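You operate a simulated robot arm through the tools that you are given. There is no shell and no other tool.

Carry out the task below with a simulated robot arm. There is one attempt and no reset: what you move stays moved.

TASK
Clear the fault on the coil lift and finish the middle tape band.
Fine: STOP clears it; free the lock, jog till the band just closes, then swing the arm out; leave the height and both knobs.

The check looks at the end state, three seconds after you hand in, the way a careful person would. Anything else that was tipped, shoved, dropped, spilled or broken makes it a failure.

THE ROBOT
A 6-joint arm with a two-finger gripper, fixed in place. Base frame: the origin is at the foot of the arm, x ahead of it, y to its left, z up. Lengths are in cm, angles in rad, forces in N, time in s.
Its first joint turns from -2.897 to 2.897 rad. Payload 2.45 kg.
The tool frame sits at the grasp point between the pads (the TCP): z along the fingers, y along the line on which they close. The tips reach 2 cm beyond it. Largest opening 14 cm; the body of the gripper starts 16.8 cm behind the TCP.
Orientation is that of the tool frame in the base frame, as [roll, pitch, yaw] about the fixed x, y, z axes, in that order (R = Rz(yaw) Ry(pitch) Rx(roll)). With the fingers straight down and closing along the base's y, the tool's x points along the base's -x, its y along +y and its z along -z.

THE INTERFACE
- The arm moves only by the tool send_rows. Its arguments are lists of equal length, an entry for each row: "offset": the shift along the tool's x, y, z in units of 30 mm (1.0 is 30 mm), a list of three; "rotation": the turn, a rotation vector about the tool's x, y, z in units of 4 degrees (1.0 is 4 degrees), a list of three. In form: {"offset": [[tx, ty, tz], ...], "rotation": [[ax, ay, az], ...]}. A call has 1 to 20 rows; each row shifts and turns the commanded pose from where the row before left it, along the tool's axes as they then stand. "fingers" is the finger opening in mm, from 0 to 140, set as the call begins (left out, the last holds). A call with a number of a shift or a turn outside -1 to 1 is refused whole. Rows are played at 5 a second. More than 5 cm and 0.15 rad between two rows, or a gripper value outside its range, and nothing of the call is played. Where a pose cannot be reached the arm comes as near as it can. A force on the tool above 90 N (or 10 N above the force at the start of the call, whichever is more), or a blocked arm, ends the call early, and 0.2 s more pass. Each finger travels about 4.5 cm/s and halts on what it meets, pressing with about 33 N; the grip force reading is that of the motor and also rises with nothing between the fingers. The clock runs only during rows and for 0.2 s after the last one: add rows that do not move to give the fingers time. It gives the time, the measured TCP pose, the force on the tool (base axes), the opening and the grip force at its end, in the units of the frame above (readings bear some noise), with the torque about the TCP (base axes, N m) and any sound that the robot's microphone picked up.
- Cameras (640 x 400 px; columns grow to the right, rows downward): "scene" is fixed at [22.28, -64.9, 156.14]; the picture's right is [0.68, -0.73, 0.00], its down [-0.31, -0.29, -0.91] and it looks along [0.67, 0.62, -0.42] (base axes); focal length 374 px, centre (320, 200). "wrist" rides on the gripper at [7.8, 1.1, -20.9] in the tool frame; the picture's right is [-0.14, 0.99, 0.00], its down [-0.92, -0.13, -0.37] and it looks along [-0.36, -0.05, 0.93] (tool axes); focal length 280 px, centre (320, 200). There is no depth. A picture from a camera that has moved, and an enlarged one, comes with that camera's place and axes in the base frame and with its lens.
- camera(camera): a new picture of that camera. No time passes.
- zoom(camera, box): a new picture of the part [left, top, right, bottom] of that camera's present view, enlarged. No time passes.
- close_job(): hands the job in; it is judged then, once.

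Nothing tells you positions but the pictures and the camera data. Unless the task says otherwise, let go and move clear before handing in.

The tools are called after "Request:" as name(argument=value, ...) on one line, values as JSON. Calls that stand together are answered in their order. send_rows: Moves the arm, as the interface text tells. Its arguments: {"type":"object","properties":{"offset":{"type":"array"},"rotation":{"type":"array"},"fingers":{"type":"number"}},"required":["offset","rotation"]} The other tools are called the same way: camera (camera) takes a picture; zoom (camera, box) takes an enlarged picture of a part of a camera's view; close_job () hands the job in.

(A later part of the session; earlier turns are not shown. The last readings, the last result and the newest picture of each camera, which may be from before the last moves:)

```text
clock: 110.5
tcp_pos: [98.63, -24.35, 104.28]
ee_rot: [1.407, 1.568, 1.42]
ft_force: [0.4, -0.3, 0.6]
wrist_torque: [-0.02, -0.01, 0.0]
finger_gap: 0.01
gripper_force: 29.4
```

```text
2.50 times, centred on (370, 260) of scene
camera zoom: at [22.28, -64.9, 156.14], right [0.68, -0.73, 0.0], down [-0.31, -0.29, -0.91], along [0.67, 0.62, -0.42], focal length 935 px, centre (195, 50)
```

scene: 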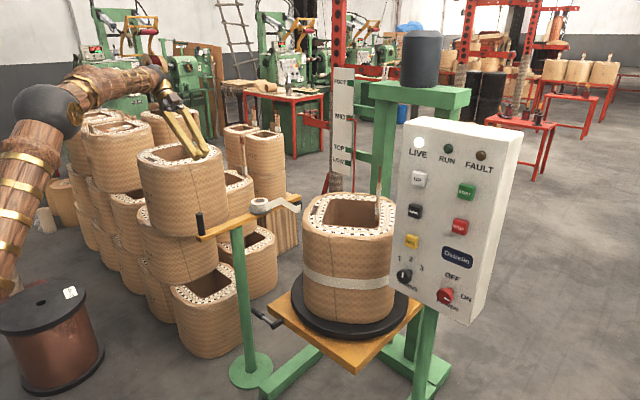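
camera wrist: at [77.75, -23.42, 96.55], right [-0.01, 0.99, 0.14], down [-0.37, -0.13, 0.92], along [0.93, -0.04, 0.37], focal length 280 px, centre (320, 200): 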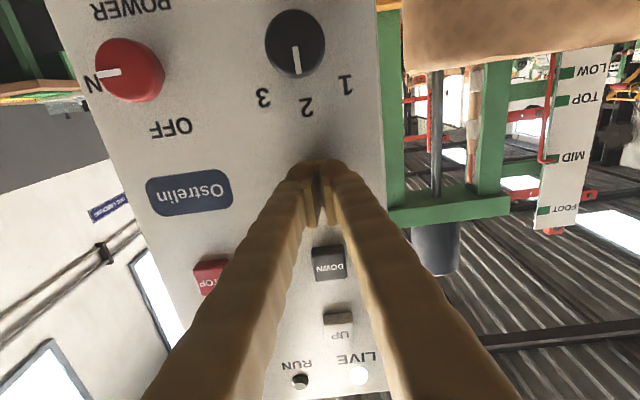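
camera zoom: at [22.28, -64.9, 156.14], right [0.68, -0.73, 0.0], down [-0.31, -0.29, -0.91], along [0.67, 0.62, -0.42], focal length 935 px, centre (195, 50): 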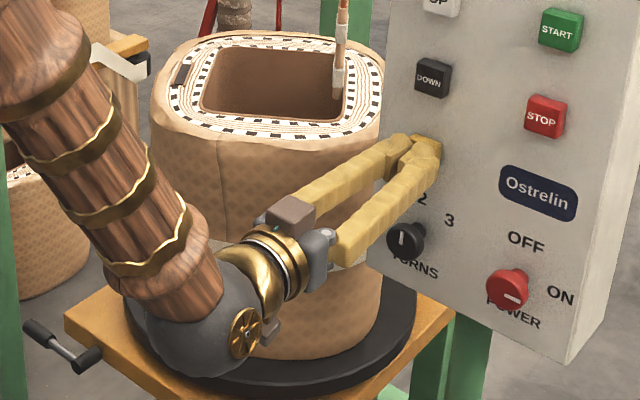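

JOG is re-aligned. I'll hold for about 2.5 s, expecting 50–55°.

Request:
send_rows(offset=[[0, 0, 0.2], [0, 0, 0.3], [0, 0, 0], [0, 0, 0], [0, 0, 0], [0, 0, 0], [0, 0, 0], [0, 0, 0], [0, 0, 0], [0, 0, 0], [0, 0, 0], [0, 0, 0], [0, 0, 0], [0, 0, -0.3], [0, 0, 0]], rotation=[[0, 0, 0], [0, 0, 0], [0, 0, 0], [0, 0, 0], [0, 0, 0], [0, 0, 0], [0, 0, 0], [0, 0, 0], [0, 0, 0], [0, 0, 0], [0, 0, 0], [0, 0, 0], [0, 0, 0], [0, 0, 0], [0, 0, 0]])

Request:
zoom(camera="scene", box=[290, 180, 450, 340])

```text
clock: 113.7
tcp_pos: [99.32, -24.31, 104.21]
ee_rot: [-1.573, 1.571, -1.561]
ft_force: [-0.6, 0.4, -0.3]
wrist_torque: [0.0, 0.04, 0.0]
finger_gap: 0.02
gripper_force: 29.0
heard: click
```

```text
2.50 times, centred on (370, 260) of scene
camera zoom: at [22.28, -64.9, 156.14], right [0.68, -0.73, 0.0], down [-0.31, -0.29, -0.91], along [0.67, 0.62, -0.42], focal length 935 px, centre (195, 50)
```

zoom: 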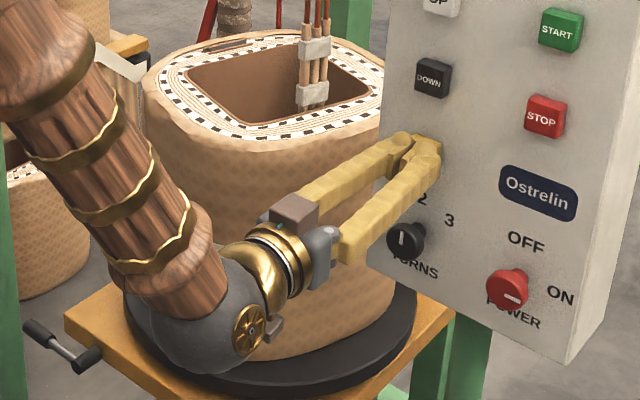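

The total is now about 111°, and the rate works out to about 17.5°/s. I'll do another ~20° and then inspect.

Request:
send_rows(offset=[[0, 0, 0.3], [0, 0, 0], [0, 0, 0], [0, 0, 0], [0, 0, -0.3], [0, 0, 0]], rotation=[[0, 0, 0], [0, 0, 0], [0, 0, 0], [0, 0, 0], [0, 0, 0], [0, 0, 0]])

Request:
zoom(camera="scene", box=[290, 180, 450, 340])

Request:
send_rows(offset=[[0, 0, -0.9], [0, 0, -0.9], [0, 0, -0.9], [0, 0, -0.9], [0, 0, -0.9], [0, 0, -0.9], [0, 0, -0.9], [0, 0, -0.9], [-0.86, 0, 0], [-0.86, 0, 0], [-0.86, 0, 0], [-0.86, 0, 0], [-0.86, 0, 0]], rotation=[[0, 0, 0], [0, 0, 0], [0, 0, 0], [0, 0, 0], [0, 0, 0], [0, 0, 0], [0, 0, 0], [0, 0, 0], [0, 0, 0], [0, 0, 0], [0, 0, 0], [0, 0, 0], [0, 0, 0]])

Request:
send_rows(offset=[[0, 0, 0], [0, 0, 0], [0, 0, 0], [0, 0, 0], [0, 0, 0], [0, 0, 0], [0, 0, 0], [0, 0, 0], [0, 0.9, 0], [0, 0.9, 0], [0, 0.9, 0], [0, 0.9, 0], [0, 0.9, 0], [0, 0.9, 0], [0, 0.9, 0], [0, 0.9, 0], [0, 0.9, 0], [0, 0.9, 0], [0, 0.9, 0], [0, 0.9, 0]], rotation=[[0, 1, 0], [0, 1, 0], [0, 1, 0], [0, 1, 0], [0, 1, 0], [0, 1, 0], [0, 1, 0], [0, 1, 0], [0, 1, 0], [0, 1, 0], [0, 1, 0], [0, 0.3, 0], [0, 0, 0], [0, 0, 0], [0, 0, 0], [0, 0, 0], [0, 0, 0], [0, 0, 0], [0, 0, 0], [0, 0, 0]])

Request:
send_rows(offset=[[0, 0.95, 0], [0, 0.95, 0], [0, 0.95, 0], [0, 0.95, 0], [0, 0.95, 0], [0, 0.95, 0], [0, 0.95, 0], [0, 0.95, 0], [0, 0.95, 0], [0, 0.95, 0], [0, 0.95, 0], [0, 0.95, 0], [0, 0, 0], [0, 0, 0], [0, 0, 0], [0, 0, 0], [0, 0, 0], [0, 0, 0], [0, 0, 0], [0, 0, 0]], rotation=[[0.695, 0, 0.719], [0, 0, 0], [0, 0, 0], [0, 0, 0], [0, 0, 0], [0, 0, 0], [0, 0, 0], [0, 0, 0], [0, 0, 0], [0, 0, 0], [0, 0, 0], [0, 0, 0], [0.695, 0, 0.719], [0.695, 0, 0.719], [0.695, 0, 0.719], [0.695, 0, 0.719], [0.695, 0, 0.719], [0.695, 0, 0.719], [0.695, 0, 0.719], [0.695, 0, 0.719]])

Request:
camera(camera="wrist")

```text
clock: 115.1
tcp_pos: [99.22, -24.32, 104.15]
ee_rot: [-1.998, 1.569, -1.985]
ft_force: [-0.9, 0.1, 0.4]
wrist_torque: [0.0, 0.01, 0.01]
finger_gap: 0.0
gripper_force: 29.3
heard: click
```

```text
2.50 times, centred on (370, 260) of scene
camera zoom: at [22.28, -64.9, 156.14], right [0.68, -0.73, 0.0], down [-0.31, -0.29, -0.91], along [0.67, 0.62, -0.42], focal length 935 px, centre (195, 50)
```

zoom: 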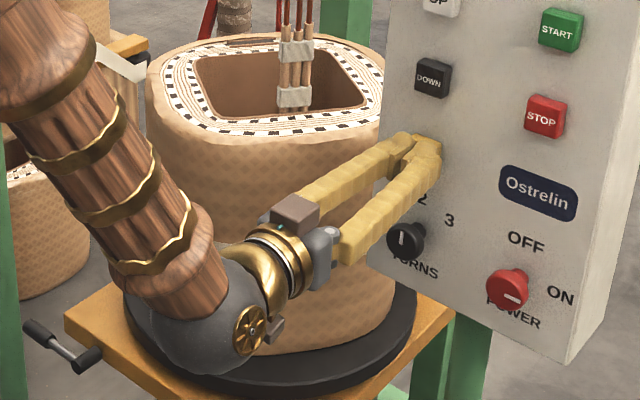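

```text
clock: 117.9
tcp_pos: [77.74, -24.56, 117.09]
ee_rot: [1.896, 1.569, 1.91]
ft_force: [-0.7, 0.1, -0.1]
wrist_torque: [0.01, -0.03, -0.05]
finger_gap: 0.0
gripper_force: 28.9
```

```text
clock: 122.1
tcp_pos: [77.15, 7.91, 117.28]
ee_rot: [-3.14, 0.784, -3.13]
ft_force: [0.8, 0.0, 0.6]
wrist_torque: [0.02, -0.01, -0.01]
finger_gap: 0.0
gripper_force: 29.0
```

```text
clock: 126.3
tcp_pos: [79.03, 42.02, 117.13]
ee_rot: [3.128, 0.777, 2.514]
ft_force: [-0.6, 0.1, 0.1]
wrist_torque: [0.03, 0.0, 0.01]
finger_gap: 0.01
gripper_force: 29.5
```

```text
taken
camera wrist: at [63.06, 54.58, 126.62], right [0.65, 0.75, 0.11], down [0.24, -0.34, 0.91], along [0.72, -0.57, -0.41], focal length 280 px, centre (320, 200)
```

wrist: 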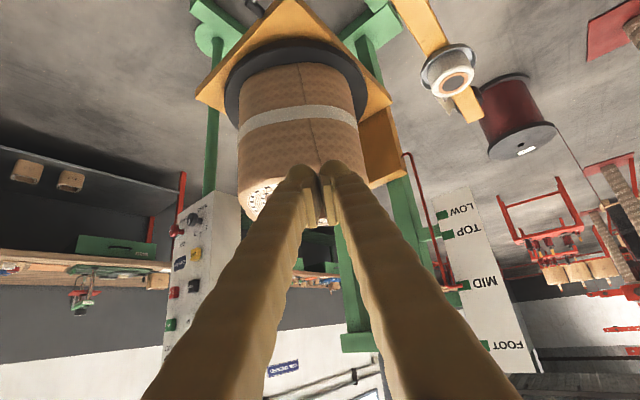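

The band now covers the near and left faces. I'll move round to the wide viewpoint to see the remaining gap.

Request:
send_rows(offset=[[0, 0, 0], [0, 0, 0], [0, 0, 0], [0, 0, 0], [0, 0, 0], [0, 0, 0], [0, 0, 0], [0, 0, 0], [0.3, 0.6, -0.29], [0.3, 0.6, -0.29], [0.3, 0.6, -0.29], [0.3, 0.6, -0.29], [0, 0.3, 0]], rotation=[[0.695, 0, 0.719], [0.695, 0, 0.719], [0.695, 0, 0.719], [0.695, 0, 0.719], [0.695, 0, 0.719], [0.695, 0, 0.719], [0.695, 0, 0.719], [0.695, 0, 0.719], [0, 0, 0], [0, 0, 0], [0, 0, 0], [0, 0, 0], [0, 0, 0]])

Request:
camera(camera="wrist")

Request:
zoom(camera="wrist", box=[280, 0, 540, 170])

```text
clock: 129.1
tcp_pos: [84.44, 49.82, 117.3]
ee_rot: [3.122, 0.773, 1.953]
ft_force: [0.3, -0.7, -1.0]
wrist_torque: [0.04, 0.01, 0.02]
finger_gap: 0.0
gripper_force: 29.3
```

```text
taken
camera wrist: at [77.58, 68.84, 126.91], right [0.95, 0.29, 0.11], down [0.03, -0.42, 0.9], along [0.31, -0.86, -0.41], focal length 280 px, centre (320, 200)
```

wrist: 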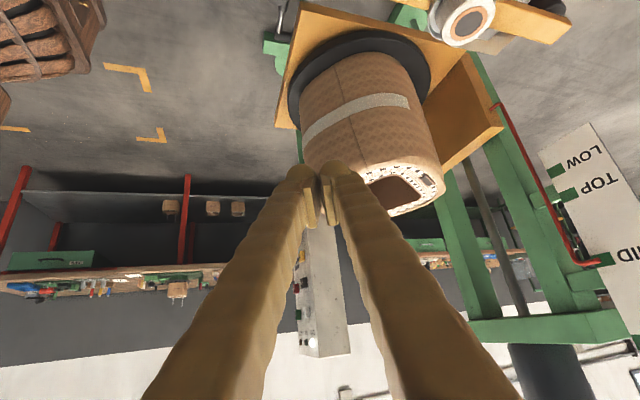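

```text
2.35 times, centred on (410, 85) of wrist
camera zoom: at [77.58, 68.84, 126.91], right [0.95, 0.29, 0.11], down [0.03, -0.42, 0.9], along [0.31, -0.86, -0.41], focal length 660 px, centre (108, 471)
```

zoom: 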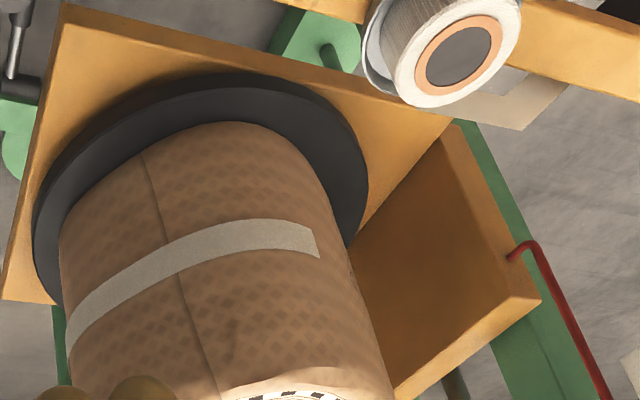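

The start edge is at about 88° and the coil is still bare to the right as far as I can see. I'll push the viewpoint further round.

Request:
send_rows(offset=[[-0.178, 0.617, 0.1725], [-0.178, 0.617, 0.1725], [-0.178, 0.617, 0.1725], [-0.178, 0.617, 0.1725], [0, 0, 0], [0, 0, 0], [0, 0, 0], [0, 0, 0], [0, 0, 0]], rotation=[[0, 0, 0], [0, 0, 0], [0, 0, 0], [0, 0, 0], [0.695, 0, 0.719], [0.695, 0, 0.719], [0.695, 0, 0.719], [0.695, 0, 0.719], [0.695, 0, 0.719]])

Request:
camera(camera="wrist")

Request:
camera(camera="scene")

```text
clock: 131.1
tcp_pos: [91.69, 48.73, 116.58]
ee_rot: [3.116, 0.764, 1.603]
ft_force: [0.1, -0.2, -0.2]
wrist_torque: [-0.01, -0.01, 0.03]
finger_gap: 0.01
gripper_force: 29.5
out of reach, approached as far as the arm can: row 9
```

```text
taken
camera wrist: at [91.52, 69.01, 126.32], right [0.99, -0.05, 0.11], down [-0.12, -0.42, 0.9], along [0.0, -0.91, -0.42], focal length 280 px, centre (320, 200)
```

wrist: 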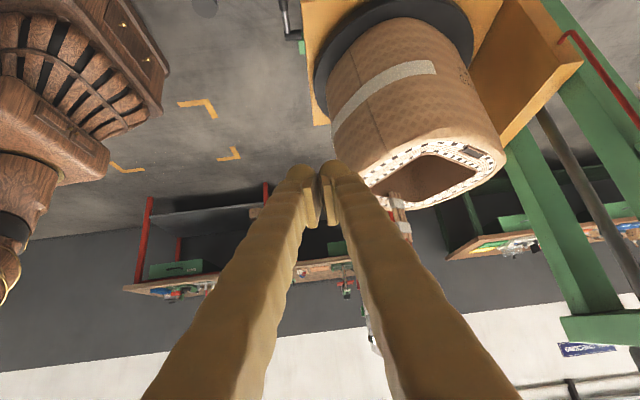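

```text
taken
```

scene: 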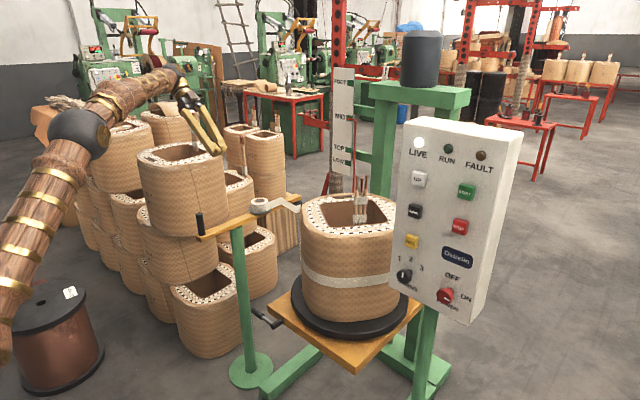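

Request:
zoom(camera="wrist", box=[300, 0, 540, 160])

```text
2.50 times, centred on (420, 80) of wrist
camera zoom: at [91.52, 69.01, 126.32], right [0.99, -0.05, 0.11], down [-0.12, -0.42, 0.9], along [0.0, -0.91, -0.42], focal length 701 px, centre (70, 500)
```

zoom: 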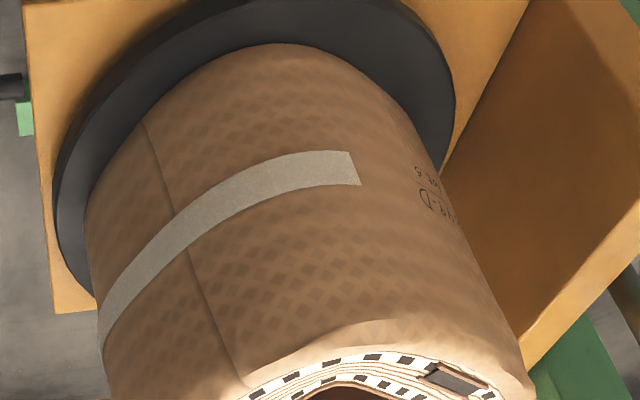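

The laying point stays hidden beyond about 38° even from the arm's reach limit. I'll look closely at the tape strip and guide on the arm, which should point at where the tape lands.

Request:
send_rows(offset=[[0, 0, 0], [0, 0, 0], [0, 0, 0], [0, 0, 0], [0, 0, 0], [0, 0, 0], [0, 0, 0]], rotation=[[-0.695, 0, -0.719], [-0.695, 0, -0.719], [-0.695, 0, -0.719], [-0.695, 0, -0.719], [-0.695, 0, -0.719], [-0.695, 0, -0.719], [-0.695, 0, -0.719]])

Request:
camera(camera="wrist")

Request:
zoom(camera="wrist", box=[320, 0, 640, 200])

Request:
zoom(camera="scene", box=[240, 180, 320, 230])

Request:
zoom(camera="scene", box=[280, 180, 420, 340])

```text
clock: 132.7
tcp_pos: [91.68, 48.72, 116.37]
ee_rot: [3.123, 0.776, 2.094]
ft_force: [0.6, 0.0, -0.3]
wrist_torque: [-0.05, 0.0, 0.0]
finger_gap: 0.0
gripper_force: 29.8
```

```text
taken
camera wrist: at [82.19, 66.7, 126.04], right [0.9, 0.42, 0.11], down [0.08, -0.42, 0.91], along [0.43, -0.81, -0.41], focal length 280 px, centre (320, 200)
```

wrist: 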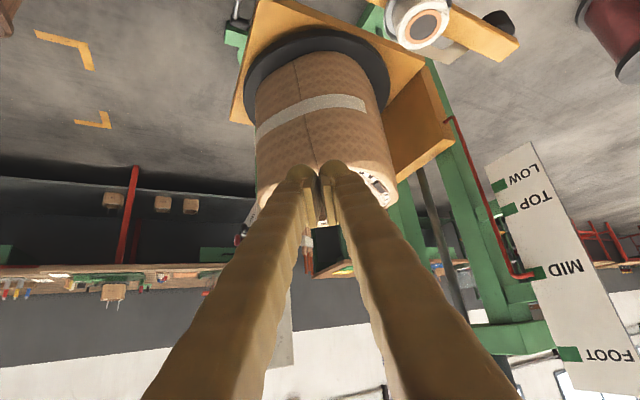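

```text
2.00 times, centred on (480, 100) of wrist
camera zoom: at [82.19, 66.7, 126.04], right [0.9, 0.42, 0.11], down [0.08, -0.42, 0.91], along [0.43, -0.81, -0.41], focal length 561 px, centre (0, 400)
```

zoom: 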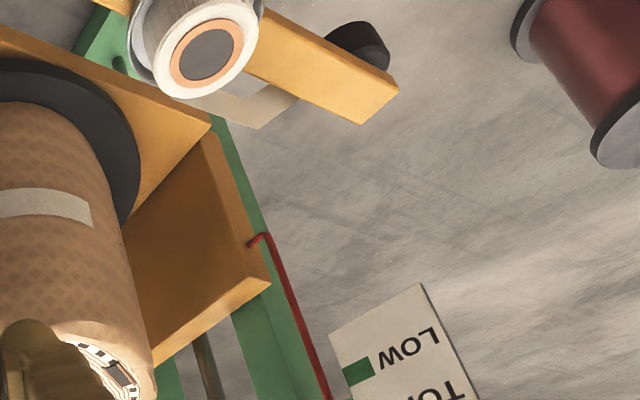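

```text
8.00 times, centred on (280, 205) of scene
camera zoom: at [22.28, -64.9, 156.14], right [0.68, -0.73, 0.0], down [-0.31, -0.29, -0.91], along [0.67, 0.62, -0.42], focal length 2991 px, centre (640, 160)
```

zoom: 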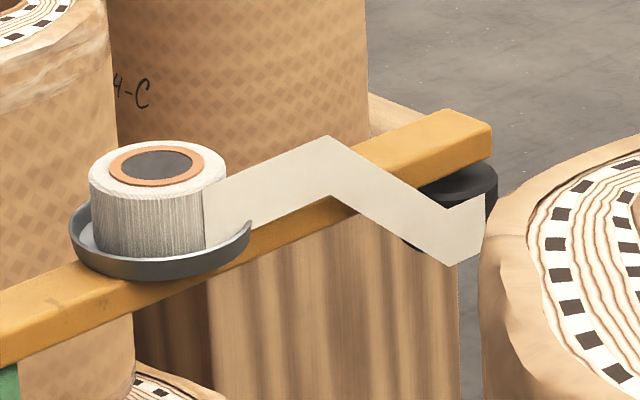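

```text
2.50 times, centred on (350, 260) of scene
camera zoom: at [22.28, -64.9, 156.14], right [0.68, -0.73, 0.0], down [-0.31, -0.29, -0.91], along [0.67, 0.62, -0.42], focal length 935 px, centre (245, 50)
```

zoom: 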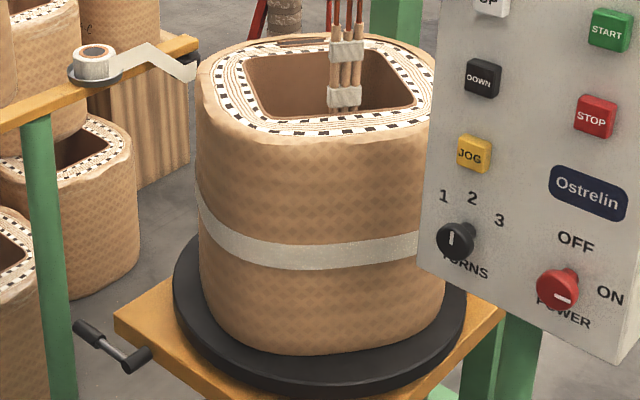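

The tape strip ends at its guide roller in mid-air, so it doesn't show the landing point. At a total of about 140° a flat face should expose the region down to φ≈12° from the far viewpoint, so I'll nudge JOG another ~13° and look again.

Request:
send_rows(offset=[[0, 0, 0], [0, 0, 0], [0, 0, 0], [0, 0, 0], [0, 0, 0], [0, 0, 0], [0, 0, 0], [0, 0, 0], [0, 0, 0], [0, 0, 0], [0, 0, 0], [0, 0, 0], [0, 0, 0], [0, 0, 0], [0, 0, 0], [0, 0, 0]], rotation=[[-0.66, 0, -0.673], [-0.66, 0, -0.673], [-0.66, 0, -0.673], [-0.66, 0, -0.673], [-0.66, 0, -0.673], [-0.66, 0, -0.673], [-0.66, 0, -0.673], [-0.66, 0, -0.673], [-0.66, 0, -0.673], [-0.66, 0, -0.673], [-0.66, 0, -0.673], [-0.66, 0, -0.673], [-0.66, 0, -0.673], [-0.66, 0, -0.673], [-0.66, 0, -0.673], [-0.66, 0, -0.673]])

Request:
send_rows(offset=[[0.5, -0.9, -0.5], [0.5, -0.9, -0.5], [0.5, -0.9, -0.5], [0.5, -0.9, -0.5], [0.5, -0.9, -0.5], [0.5, -0.9, -0.5], [0.4, -0.9, -0.4], [0, -0.9, 0], [0, -0.9, 0], [0, -0.9, 0], [0, -0.9, 0], [0, -0.9, 0], [0, -0.9, 0], [0, -0.9, 0], [0, -0.9, 0], [0, -0.9, 0], [0, -0.9, 0], [0, -0.9, 0], [0, -0.9, 0], [0, -0.9, 0]], rotation=[[0, 0, 0], [0, 0, 0], [0, 0, 0], [0, 0, 0], [0, 0, 0], [0, 0, 0], [0, 0, 0], [0, 0, 0], [0, 0, 0], [0, 0, 0], [0, 0, 0], [0, 0, 0], [0, 0, 0], [0, 0, 0], [0, 0, 0], [0, 0, 0], [0, 0, 0], [0, 0, 0], [0, 0, 0], [0, 0, 0]])

```text
clock: 136.1
tcp_pos: [91.68, 48.76, 116.55]
ee_rot: [3.129, 0.785, -3.134]
ft_force: [0.2, 0.2, 0.6]
wrist_torque: [0.0, 0.03, 0.03]
finger_gap: 0.02
gripper_force: 29.5
```

```text
clock: 140.3
tcp_pos: [78.16, -5.53, 116.26]
ee_rot: [3.128, 0.784, -3.133]
ft_force: [-0.3, 0.2, -0.1]
wrist_torque: [0.03, 0.01, -0.01]
finger_gap: 0.0
gripper_force: 29.7
```

Request:
send_rows(offset=[[0, -0.9, 0], [0, -0.9, 0], [0, -0.9, 0], [0, -0.9, 0], [0, -0.9, 0], [0, -0.9, 0], [0, -0.85, 0], [0, 0, 0], [0, 0, 0], [0, 0, 0], [0, 0, 0], [0, 0, 0], [0, 0, 0], [0, 0, 0], [0, 0, 0], [0, 0, 0], [0, 0, 0], [0, 0, 0], [0, 0, 0]], rotation=[[0, 0, 0], [0, 0, 0], [0, 0, 0], [0, 0, 0], [0, 0, 0], [0, 0, 0], [0, 0, 0], [0, -1, 0], [0, -1, 0], [0, -1, 0], [0, -1, 0], [0, -1, 0], [0, -1, 0], [0, -1, 0], [0, -1, 0], [0, -1, 0], [0, -1, 0], [0, -1, 0], [0, -0.27, 0]])

Request:
camera(camera="wrist")

```text
clock: 144.3
tcp_pos: [78.57, -24.25, 116.0]
ee_rot: [1.233, 1.561, 1.249]
ft_force: [0.6, 0.4, 0.5]
wrist_torque: [0.02, -0.01, 0.02]
finger_gap: 0.0
gripper_force: 29.2
```

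```text
taken
camera wrist: at [57.52, -23.33, 108.23], right [-0.02, 0.99, 0.15], down [-0.37, -0.14, 0.92], along [0.93, -0.04, 0.37], focal length 280 px, centre (320, 200)
```

wrist: 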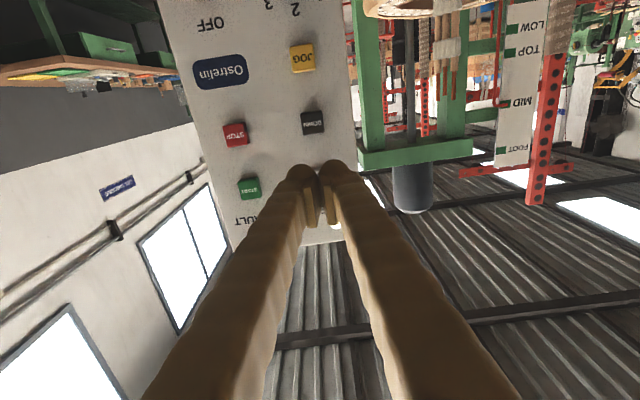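

Request:
send_rows(offset=[[0.783, -0.03, 0], [0.783, -0.03, 0], [0.783, -0.03, 0], [0.783, 0, 0], [0.783, 0, 0], [0, 0, 0.85], [0, 0, 0.85], [0, 0, 0.85], [0, 0, 0.85], [0, 0, 0.85], [0, 0, 0.85], [0, 0, 0.85], [0, 0, 0.5], [0, 0, 0.2], [0, 0, 0]], rotation=[[0, 0, 0], [0, 0, 0], [0, 0, 0], [0, 0, 0], [0, 0, 0], [0, 0, 0], [0, 0, 0], [0, 0, 0], [0, 0, 0], [0, 0, 0], [0, 0, 0], [0, 0, 0], [0, 0, 0], [0, 0, 0], [0, 0, 0]])

Request:
camera(camera="wrist")

```text
clock: 147.5
tcp_pos: [98.41, -23.96, 104.42]
ee_rot: [1.275, 1.562, 1.293]
ft_force: [-0.2, -0.9, 0.3]
wrist_torque: [0.0, 0.01, -0.01]
finger_gap: 0.01
gripper_force: 29.2
```

```text
taken
camera wrist: at [77.37, -23.17, 96.56], right [-0.02, 0.99, 0.15], down [-0.37, -0.14, 0.92], along [0.93, -0.04, 0.37], focal length 280 px, centre (320, 200)
```

wrist: 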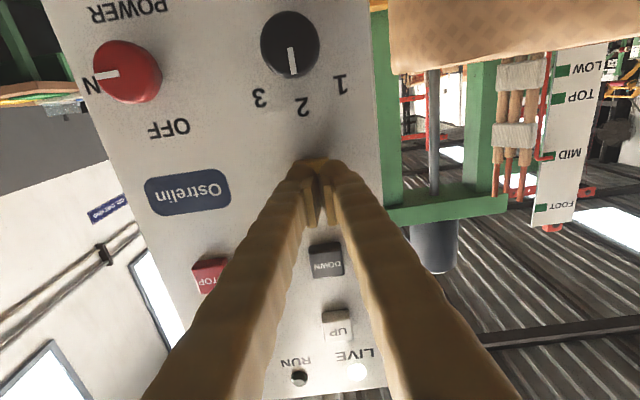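

Request:
send_rows(offset=[[0, -0.15, 0.27], [0, 0, 0.3], [0, 0, 0], [0, 0, 0], [0, 0, -0.3], [0, 0, 0]], rotation=[[0, 0, 0], [0, 0, 0], [0, 0, 0], [0, 0, 0], [0, 0, 0], [0, 0, 0]])

Request:
zoom(camera="scene", box=[290, 180, 450, 340])

```text
clock: 148.9
tcp_pos: [99.12, -24.45, 104.31]
ee_rot: [1.296, 1.563, 1.317]
ft_force: [-0.3, -0.5, 0.2]
wrist_torque: [0.01, -0.03, 0.0]
finger_gap: 0.0
gripper_force: 29.7
heard: click
```

```text
2.50 times, centred on (370, 260) of scene
camera zoom: at [22.28, -64.9, 156.14], right [0.68, -0.73, 0.0], down [-0.31, -0.29, -0.91], along [0.67, 0.62, -0.42], focal length 935 px, centre (195, 50)
```

zoom: 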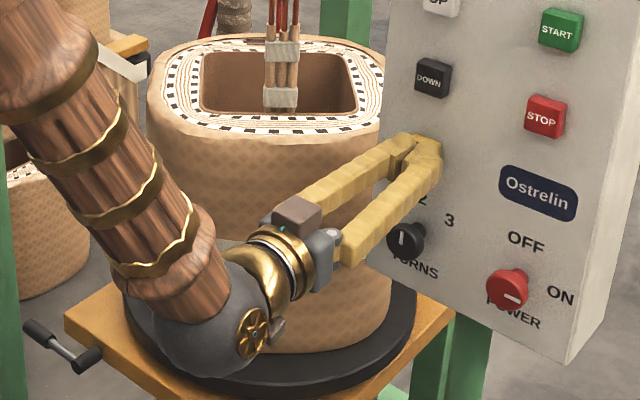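

The hole's edges now face the scene camera squarely (a face normal near 220°), which confirms a total of about 140°. Back to the far viewpoint.

Request:
send_rows(offset=[[0, 0, -0.9], [0, 0, -0.9], [0, 0, -0.9], [0, 0, -0.9], [0, 0, -0.9], [0, 0, -0.9], [0, 0, -0.9], [0, 0, -0.9], [-0.86, 0, 0], [-0.86, 0, 0], [-0.86, 0, 0], [-0.86, 0, 0], [-0.86, 0, 0]], rotation=[[0, 0, 0], [0, 0, 0], [0, 0, 0], [0, 0, 0], [0, 0, 0], [0, 0, 0], [0, 0, 0], [0, 0, 0], [0, 0, 0], [0, 0, 0], [0, 0, 0], [0, 0, 0], [0, 0, 0]])

Request:
send_rows(offset=[[0, 0, 0], [0, 0, 0], [0, 0, 0], [0, 0, 0], [0, 0, 0], [0, 0, 0], [0, 0, 0], [0, 0, 0], [0, 0.95, 0], [0, 0.95, 0], [0, 0.95, 0], [0, 0.95, 0], [0, 0.95, 0], [0, 0.95, 0], [0, 0.95, 0], [0, 0.95, 0], [0, 0.95, 0], [0, 0.95, 0], [0, 0.95, 0], [0, 0.95, 0]], rotation=[[0, 1, 0], [0, 1, 0], [0, 1, 0], [0, 1, 0], [0, 1, 0], [0, 1, 0], [0, 1, 0], [0, 1, 0], [0, 1, 0], [0, 1, 0], [0, 1, 0], [0, 0.3, 0], [0, 0, 0], [0, 0, 0], [0, 0, 0], [0, 0, 0], [0, 0, 0], [0, 0, 0], [0, 0, 0], [0, 0, 0]])

Request:
send_rows(offset=[[-0.3, 0.95, 0.3], [-0.3, 0.95, 0.3], [-0.3, 0.95, 0.3], [-0.3, 0.95, 0.3], [-0.3, 0.95, 0.3], [-0.2, 0.95, 0.2], [-0.2, 0.95, 0.2], [0, 0.95, 0], [0, 0.95, 0], [0, 0.95, 0], [0, 0.95, 0], [0, 0.95, 0], [0, 0.95, 0]], rotation=[[0, 0, 0], [0, 0, 0], [0, 0, 0], [0, 0, 0], [0, 0, 0], [0, 0, 0], [0, 0, 0], [0, 0, 0], [0, 0, 0], [0, 0, 0], [0, 0, 0], [0, 0, 0], [0, 0, 0]])

Request:
send_rows(offset=[[0, 0, 0], [0, 0, 0], [0, 0, 0], [0, 0, 0], [0, 0, 0], [0, 0, 0], [0, 0, 0], [0, 0, 0], [0, 0, 0], [0, 0, 0], [0, 0, 0], [0, 0, 0], [0, 0, 0], [0, 0, 0], [0, 0, 0], [0, 0, 0], [0, 0, 0], [0, 0, 0], [0, 0, 0], [0, 0, 0]], rotation=[[0.695, 0, 0.719], [0.695, 0, 0.719], [0.695, 0, 0.719], [0.695, 0, 0.719], [0.695, 0, 0.719], [0.695, 0, 0.719], [0.695, 0, 0.719], [0.695, 0, 0.719], [0.695, 0, 0.719], [0.695, 0, 0.719], [0.695, 0, 0.719], [0.695, 0, 0.719], [0.695, 0, 0.719], [0.695, 0, 0.719], [0.695, 0, 0.719], [0.695, 0, 0.719], [0.695, 0, 0.719], [0.695, 0, 0.719], [0.695, 0, 0.719], [0.695, 0, 0.719]])

Request:
camera(camera="wrist")

Request:
zoom(camera="wrist", box=[300, 0, 540, 160])

```text
clock: 151.7
tcp_pos: [77.52, -24.81, 116.96]
ee_rot: [1.343, 1.561, 1.358]
ft_force: [-0.7, -0.5, 0.0]
wrist_torque: [-0.01, 0.02, -0.01]
finger_gap: 0.0
gripper_force: 29.3
```

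```text
clock: 155.9
tcp_pos: [76.96, 9.37, 117.42]
ee_rot: [3.131, 0.788, -3.134]
ft_force: [0.4, -0.3, -0.1]
wrist_torque: [0.04, 0.01, 0.01]
finger_gap: 0.01
gripper_force: 29.3
```

```text
clock: 158.7
tcp_pos: [84.42, 46.3, 117.69]
ee_rot: [3.131, 0.784, -3.133]
ft_force: [0.2, 0.3, -0.5]
wrist_torque: [-0.01, 0.02, -0.01]
finger_gap: 0.0
gripper_force: 29.4
```

```text
clock: 162.9
tcp_pos: [84.54, 46.44, 117.69]
ee_rot: [3.115, 0.763, 1.742]
ft_force: [0.1, -0.7, -0.6]
wrist_torque: [0.05, 0.0, 0.02]
finger_gap: 0.01
gripper_force: 29.1
```

```text
taken
camera wrist: at [81.61, 66.4, 127.45], right [0.99, 0.09, 0.11], down [-0.06, -0.43, 0.9], along [0.13, -0.9, -0.42], focal length 280 px, centre (320, 200)
```

wrist: 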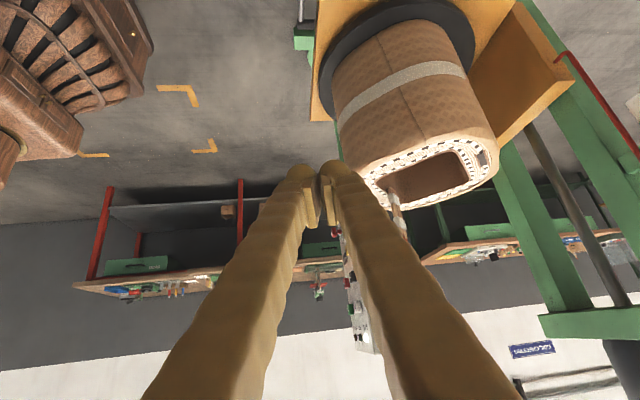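

```text
2.50 times, centred on (420, 80) of wrist
camera zoom: at [81.61, 66.4, 127.45], right [0.99, 0.09, 0.11], down [-0.06, -0.43, 0.9], along [0.13, -0.9, -0.42], focal length 701 px, centre (70, 500)
```

zoom: 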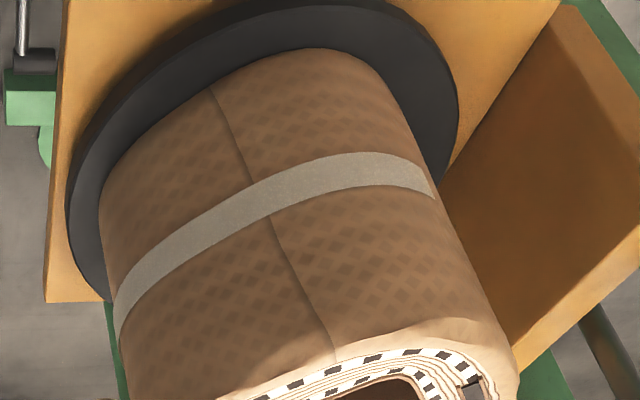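

Request:
zoom(camera="wrist", box=[440, 50, 500, 90])

Request:
send_rows(offset=[[0.0, 0.8, 0.0], [0.0, 0.8, 0.0], [0.0, 0.8, 0.0], [0, 0, 0]], rotation=[[0, 0, 0], [0, 0, 0], [0, 0, 0], [0.695, 0, 0.719]])

Request:
camera(camera="wrist")

Request:
zoom(camera="wrist", box=[400, 30, 490, 90])

```text
10.00 times, centred on (470, 70) of wrist
camera zoom: at [81.61, 66.4, 127.45], right [0.99, 0.09, 0.11], down [-0.06, -0.43, 0.9], along [0.13, -0.9, -0.42], focal length 2804 px, centre (-1180, 1500)
```

zoom: 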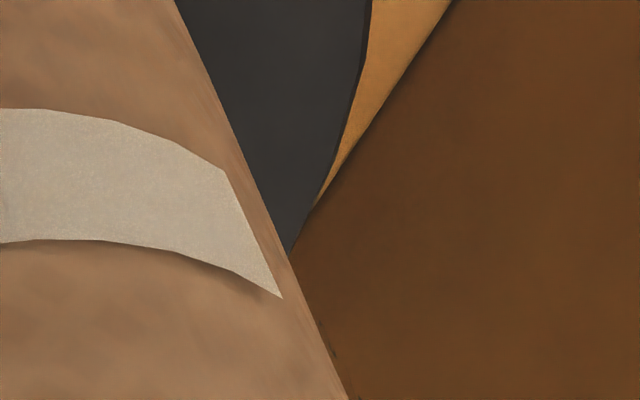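

```text
clock: 163.9
tcp_pos: [91.66, 47.88, 118.0]
ee_rot: [3.117, 0.76, 1.674]
ft_force: [0.0, -0.2, 0.6]
wrist_torque: [0.02, 0.03, 0.02]
finger_gap: 0.01
gripper_force: 29.3
```

```text
taken
camera wrist: at [90.05, 68.01, 127.77], right [0.99, 0.02, 0.11], down [-0.09, -0.43, 0.9], along [0.07, -0.9, -0.42], focal length 280 px, centre (320, 200)
```

wrist: 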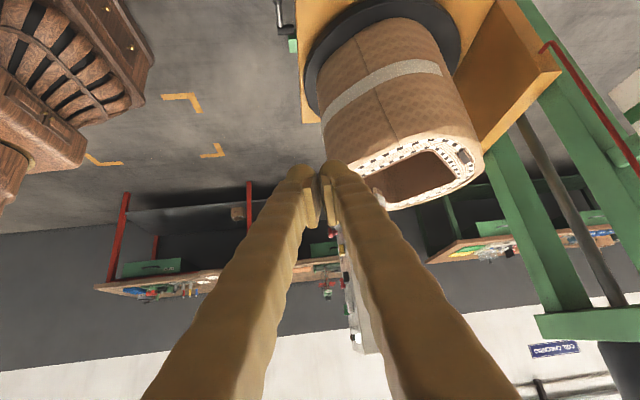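

```text
6.67 times, centred on (445, 60) of wrist
camera zoom: at [90.05, 68.01, 127.77], right [0.99, 0.02, 0.11], down [-0.09, -0.43, 0.9], along [0.07, -0.9, -0.42], focal length 1869 px, centre (-513, 1133)
```

zoom: 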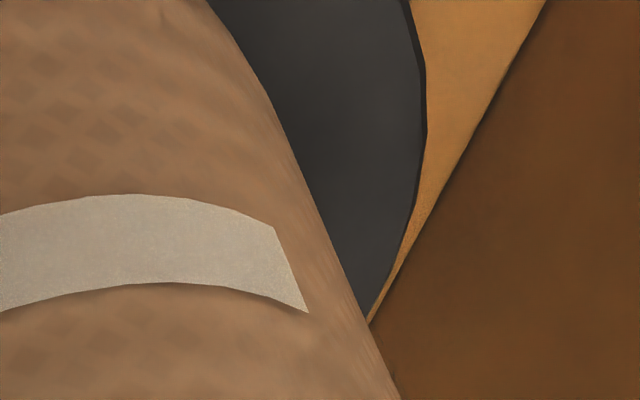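

From this pose the coil face sits exactly edge-on, and no band shows beyond the start edge (now at about 73°), so the landing point is below about φ≈17°. I'll look under the panel from the −y side to bound it from the other direction. First I'll unwind the yaw and cross over.

Request:
send_rows(offset=[[0, 0, 0], [0, 0, 0], [0, 0, 0], [0, 0, 0], [0, 0, 0], [0, 0, 0], [0, 0, 0], [0, 0, 0], [0, 0, 0], [0, 0, 0], [0, 0, 0], [0, 0, 0], [0, 0, 0], [0, 0, 0], [0, 0, 0], [0, 0, 0], [0, 0, 0], [0, 0, 0], [0, 0, 0], [0, 0, 0]], rotation=[[-0.695, 0, -0.719], [-0.695, 0, -0.719], [-0.695, 0, -0.719], [-0.695, 0, -0.719], [-0.695, 0, -0.719], [-0.695, 0, -0.719], [-0.695, 0, -0.719], [-0.695, 0, -0.719], [-0.695, 0, -0.719], [-0.695, 0, -0.719], [-0.695, 0, -0.719], [-0.695, 0, -0.719], [-0.695, 0, -0.719], [-0.695, 0, -0.719], [-0.695, 0, -0.719], [-0.695, 0, -0.719], [-0.695, 0, -0.719], [-0.695, 0, -0.719], [-0.695, 0, -0.719], [-0.695, 0, -0.719]])

Request:
send_rows(offset=[[0.5, -0.9, -0.5], [0.5, -0.9, -0.5], [0.5, -0.9, -0.5], [0.5, -0.9, -0.5], [0.5, -0.9, -0.5], [0.5, -0.9, -0.5], [0.5, -0.9, -0.5], [0, -0.9, 0], [0, -0.9, 0], [0, -0.9, 0], [0, -0.9, 0], [0, -0.9, 0], [0, -0.9, 0], [0, -0.9, 0], [0, -0.9, 0], [0, -0.9, 0], [0, -0.9, 0], [0, -0.9, 0], [0, -0.9, 0], [0, -0.9, 0]], rotation=[[-0.695, 0, -0.719], [0, 0, 0], [0, 0, 0], [0, 0, 0], [0, 0, 0], [0, 0, 0], [0, 0, 0], [0, 0, 0], [0, 0, 0], [0, 0, 0], [0, 0, 0], [0, 0, 0], [0, 0, 0], [0, 0, 0], [0, 0, 0], [0, 0, 0], [0, 0, 0], [0, 0, 0], [0, 0, 0], [0, 0, 0]])

Request:
send_rows(offset=[[0, -0.95, 0], [0, -0.95, 0], [0, -0.95, 0], [0, -0.95, 0], [0, -0.95, 0], [0, -0.95, 0], [0, -0.95, 0], [0, -0.95, 0], [0, -0.95, 0], [0, -0.95, 0], [0, -0.95, 0], [0, -0.95, 0], [0, -0.95, 0], [0, -0.95, 0]], rotation=[[0, 0, 0], [0, 0, 0], [0, 0, 0], [0, 0, 0], [0, 0, 0], [0, 0, 0], [0, 0, 0], [0, 0, 0], [0, 0, 0], [0, 0, 0], [0, 0, 0], [0, 0, 0], [0, 0, 0], [0, 0, 0]])

Request:
camera(camera="scene")

```text
clock: 168.1
tcp_pos: [91.52, 47.84, 117.75]
ee_rot: [3.13, 0.784, 3.081]
ft_force: [0.9, 1.2, 0.1]
wrist_torque: [-0.02, -0.03, 0.0]
finger_gap: 0.02
gripper_force: 29.7
```

```text
clock: 172.3
tcp_pos: [77.45, -6.38, 117.41]
ee_rot: [3.132, 0.786, -3.131]
ft_force: [0.1, -0.9, 0.7]
wrist_torque: [0.02, 0.01, 0.01]
finger_gap: 0.0
gripper_force: 29.7
```

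```text
clock: 175.3
tcp_pos: [77.99, -46.28, 116.99]
ee_rot: [3.131, 0.781, -3.134]
ft_force: [-0.2, 0.2, -0.6]
wrist_torque: [0.01, 0.0, 0.01]
finger_gap: 0.01
gripper_force: 29.1
```

```text
taken
```

scene: 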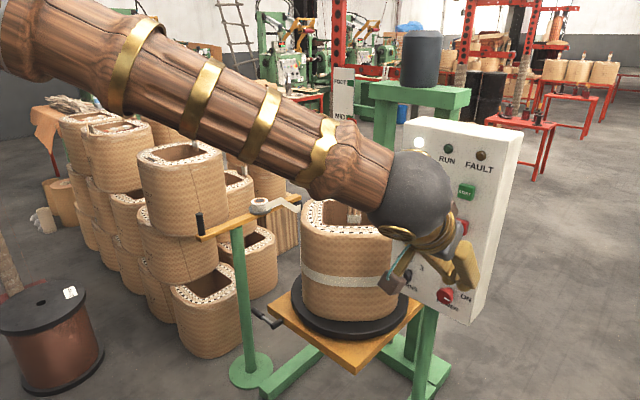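

Request:
send_rows(offset=[[0.7, 0, 0.713], [0.7, 0, 0.713], [0.7, 0, 0.713], [0.7, 0, 0.713], [0.7, 0, 0.713], [0.7, 0, 0.713], [0.7, 0, 0.713], [0.7, 0, 0.713], [0.7, 0, 0.713], [0.7, 0, 0.713], [0.7, 0, 0.713], [0.7, 0, 0.713], [0.7, 0, 0.713], [0.7, 0, 0.713]], rotation=[[-0.7, 0, -0.713], [-0.7, 0, -0.713], [-0.7, 0, -0.713], [-0.7, 0, -0.713], [-0.7, 0, -0.713], [-0.7, 0, -0.713], [-0.7, 0, -0.713], [-0.7, 0, -0.713], [-0.7, 0, -0.713], [-0.7, 0, -0.713], [-0.7, 0, -0.713], [-0.7, 0, -0.713], [-0.7, 0, -0.713], [-0.7, 0, -0.713]])

Request:
camera(camera="wrist")

Request:
camera(camera="scene")

```text
clock: 178.3
tcp_pos: [78.29, -45.61, 75.29]
ee_rot: [-3.138, 0.787, -2.147]
ft_force: [0.1, -0.4, 0.6]
wrist_torque: [-0.03, 0.02, 0.02]
finger_gap: 0.0
gripper_force: 29.2
```

```text
taken
camera wrist: at [66.25, -62.06, 84.47], right [-0.78, 0.62, 0.1], down [0.32, 0.26, 0.91], along [0.54, 0.74, -0.4], focal length 280 px, centre (320, 200)
```

wrist: 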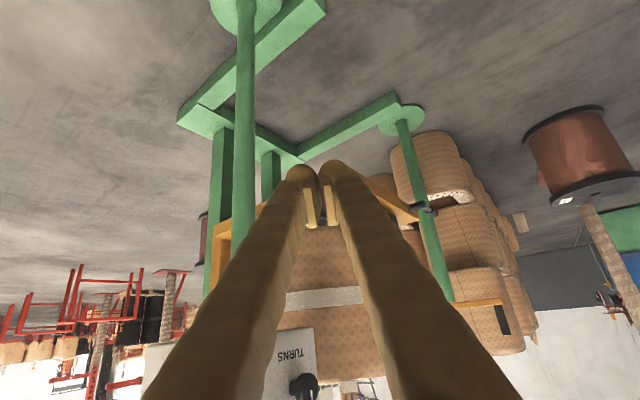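

```text
taken
```

scene: 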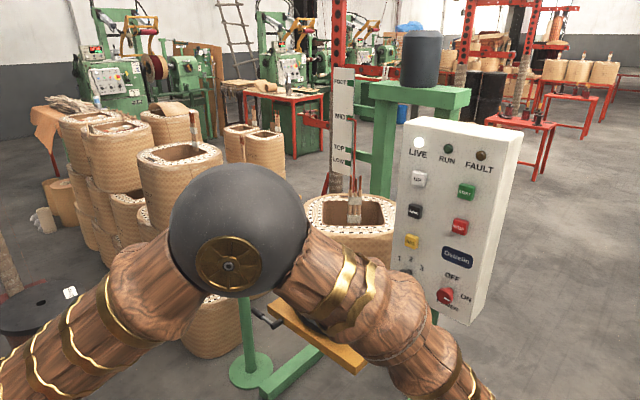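

The view under the panel works, but the fingers block the coil. I'll yaw further and slide in +x so the coil's left silhouette (its +x side) clears them.

Request:
send_rows(offset=[[0, 0, 0], [0, 0, 0], [0, 0, 0], [0, 0, 0], [0, 0, 0], [0, 0, 0], [-0.1, -0.92, 0.1], [-0.1, -0.92, 0.1], [-0.1, -0.92, 0.1], [-0.1, -0.92, 0.1]], rotation=[[-0.7, 0, -0.713], [-0.7, 0, -0.713], [-0.7, 0, -0.713], [-0.7, 0, -0.713], [-0.7, 0, -0.713], [-0.7, 0, -0.713], [0, 0, 0], [0, 0, 0], [0, 0, 0], [0, 0, 0]])

Request:
camera(camera="wrist")

```text
clock: 180.5
tcp_pos: [89.51, -45.79, 75.26]
ee_rot: [-3.135, 0.785, -1.725]
ft_force: [0.0, 0.0, 0.8]
wrist_torque: [-0.02, -0.01, 0.02]
finger_gap: 0.01
gripper_force: 29.4
```

```text
taken
camera wrist: at [85.12, -65.65, 84.49], right [-0.96, 0.25, 0.09], down [0.18, 0.37, 0.91], along [0.2, 0.9, -0.4], focal length 280 px, centre (320, 200)
```

wrist: 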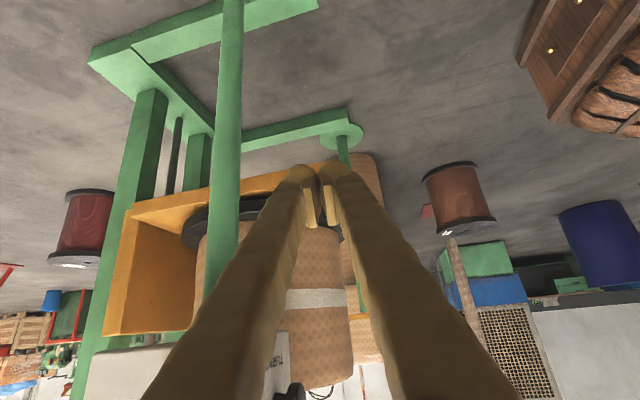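

Request:
zoom(camera="wrist", box=[170, 180, 370, 390])

```text
1.90 times, centred on (270, 285) of wrist
camera zoom: at [85.12, -65.65, 84.49], right [-0.96, 0.25, 0.09], down [0.18, 0.37, 0.91], along [0.2, 0.9, -0.4], focal length 534 px, centre (415, 38)
```

zoom: 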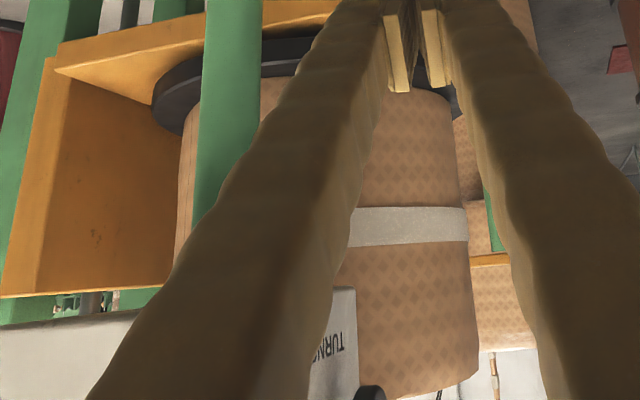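

That's important: the left silhouette (+x side) is bare at band height while the right part has band, so the band's trailing end is on the −y side behind my finger. I'll open the fingers and recentre to see it.

Request:
send_rows(offset=[[0, 0, 0], [0, 0, 0], [0, 0, 0], [0, 0, 0], [0, 0, 0], [0, 0, 0], [0, 0, 0], [0, 0, 0]], rotation=[[0.7, 0, 0.713], [0.7, 0, 0.713], [0.7, 0, 0.713], [0.7, 0, 0.713], [0, 0, 0], [0, 0, 0], [0, 0, 0], [0, 0, 0]], fingers=140)

Request:
camera(camera="wrist")

Request:
zoom(camera="wrist", box=[200, 160, 440, 380])

```text
clock: 182.3
tcp_pos: [89.66, -45.82, 75.31]
ee_rot: [-3.136, 0.786, -2.005]
ft_force: [0.2, -0.8, -0.1]
wrist_torque: [0.03, 0.0, 0.0]
finger_gap: 14.02
gripper_force: 0.1
```

```text
taken
camera wrist: at [79.91, -63.77, 84.45], right [-0.86, 0.51, 0.09], down [0.28, 0.3, 0.91], along [0.44, 0.81, -0.4], focal length 280 px, centre (320, 200)
```

wrist: 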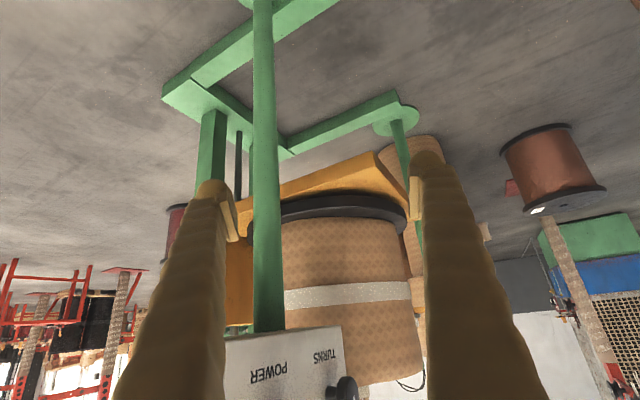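

```text
1.82 times, centred on (320, 270) of wrist
camera zoom: at [79.91, -63.77, 84.45], right [-0.86, 0.51, 0.09], down [0.28, 0.3, 0.91], along [0.44, 0.81, -0.4], focal length 510 px, centre (320, 73)
```

zoom: 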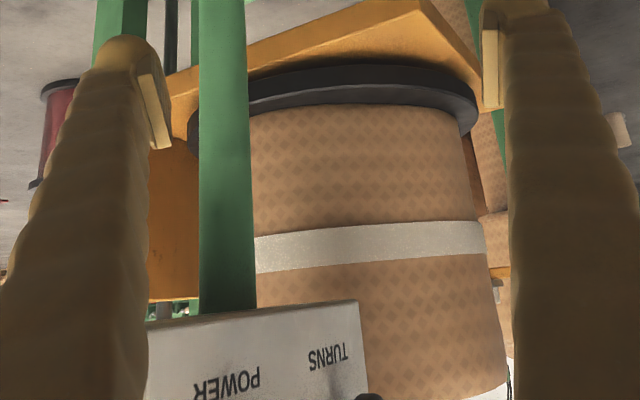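

From here the panel's post hides the key spot; the band reaches at least φ≈279°. I'll slide +x a little so I can see past the post with the fingers open.

Request:
send_rows(offset=[[0, -0.8, 0], [0, -0.8, 0], [0, -0.5, 0], [0, 0, 0]], rotation=[[-0.7, 0, -0.713], [-0.7, 0, -0.713], [0, 0, 0], [0, 0, 0]])

Request:
camera(camera="wrist")

Request:
zoom(camera="wrist", box=[180, 180, 400, 380])

```text
clock: 183.3
tcp_pos: [95.36, -48.27, 75.2]
ee_rot: [-3.133, 0.789, -1.866]
ft_force: [0.0, 0.4, 0.0]
wrist_torque: [0.05, -0.01, 0.0]
finger_gap: 14.0
gripper_force: 0.0
```

```text
taken
camera wrist: at [88.3, -67.18, 84.45], right [-0.92, 0.38, 0.09], down [0.23, 0.34, 0.91], along [0.32, 0.86, -0.4], focal length 280 px, centre (320, 200)
```

wrist: 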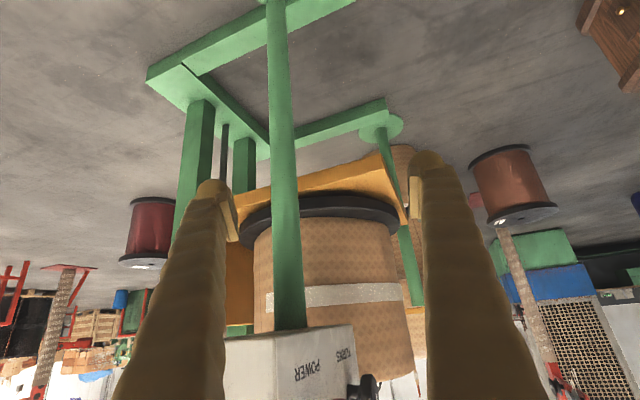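

```text
2.00 times, centred on (290, 280) of wrist
camera zoom: at [88.3, -67.18, 84.45], right [-0.92, 0.38, 0.09], down [0.23, 0.34, 0.91], along [0.32, 0.86, -0.4], focal length 561 px, centre (380, 40)
```

zoom: 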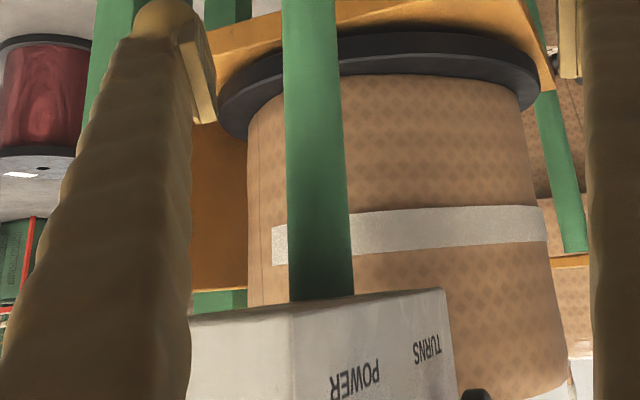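

Now the band's trailing end is clearly visible just left of the post, at φ≈297°. The start edge is at 73°, so about 136° of gap remains, and this viewpoint will let me verify closure directly. I'll go back to JOG.

Request:
send_rows(offset=[[0.19, 0.9, -0.19], [0.19, 0.9, -0.19], [0.19, 0.9, -0.19], [0.19, 0.9, -0.19], [0.19, 0.9, -0.19], [0.19, 0.9, -0.19], [-0.7, 0, -0.713], [-0.7, 0, -0.713], [-0.7, 0, -0.713], [-0.7, 0, -0.713], [-0.7, 0, -0.713], [-0.7, 0, -0.713], [-0.7, 0, -0.713], [-0.7, 0, -0.713], [-0.7, 0, -0.713], [-0.7, 0, -0.713]], rotation=[[0, 0, 0], [0, 0, 0], [0, 0, 0], [0, 0, 0], [0, 0, 0], [0, 0, 0], [0.7, 0, 0.713], [0.7, 0, 0.713], [0.7, 0, 0.713], [0.7, 0, 0.713], [0.7, 0, 0.713], [0.7, 0, 0.713], [0.7, 0, 0.713], [0.7, 0, 0.713], [0.7, 0, 0.713], [0.7, 0, 0.713]], fingers=0)

Request:
send_rows(offset=[[0, 0, 0], [0, 0, 0], [0, 0, 0], [0, 0, 0], [0, 0, 0], [0, 0, 0], [0, 0, 0], [0, 0, 0], [0, 0, 0]], rotation=[[0.7, 0, 0.713], [0.7, 0, 0.713], [0.7, 0, 0.713], [0.7, 0, 0.713], [0.7, 0, 0.713], [0.7, 0, 0.713], [0.7, 0, 0.713], [0.7, 0, 0.713], [0.18, 0, 0.184]])

```text
clock: 186.7
tcp_pos: [78.41, -48.17, 104.93]
ee_rot: [3.135, 0.788, -2.571]
ft_force: [1.0, -0.7, -0.1]
wrist_torque: [0.05, 0.0, -0.02]
finger_gap: 0.0
gripper_force: 28.8
```

```text
clock: 188.7
tcp_pos: [78.19, -48.41, 105.12]
ee_rot: [3.13, 0.782, 3.131]
ft_force: [0.1, 0.3, -0.4]
wrist_torque: [0.03, -0.02, -0.02]
finger_gap: 0.0
gripper_force: 29.3
```

Request:
send_rows(offset=[[0, 1, 0], [0, 1, 0], [0, 1, 0], [0, 1, 0], [0, 1, 0], [0, 1, 0], [0, 1, 0], [0, 1, 0], [0, 0, 0], [0, 0, 0], [0, 0, 0], [0, 0, 0]], rotation=[[0, -1, 0], [0, -1, 0], [0, -1, 0], [0, -1, 0], [0, -1, 0], [0, -1, 0], [0, -1, 0], [0, -1, 0], [0, -1, 0], [0, -1, 0], [0, -1, 0], [0, -0.3, 0]])

Request:
camera(camera="wrist")

```text
clock: 191.3
tcp_pos: [78.44, -24.36, 105.24]
ee_rot: [1.151, 1.56, 1.149]
ft_force: [-0.3, -0.3, -0.8]
wrist_torque: [0.0, 0.02, -0.02]
finger_gap: 0.0
gripper_force: 29.2
```

```text
taken
camera wrist: at [57.41, -23.19, 97.48], right [0.0, 0.99, 0.15], down [-0.37, -0.13, 0.92], along [0.93, -0.06, 0.37], focal length 280 px, centre (320, 200)
```

wrist: 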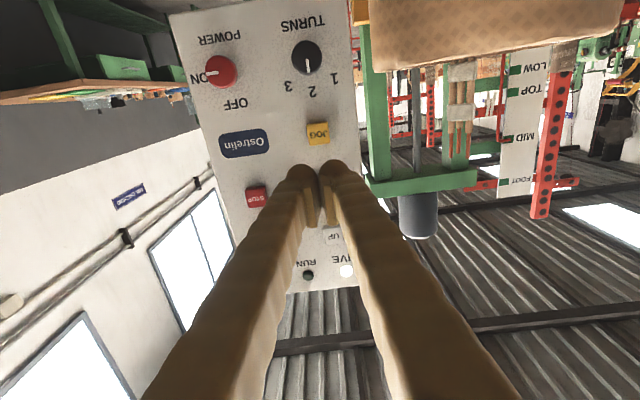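

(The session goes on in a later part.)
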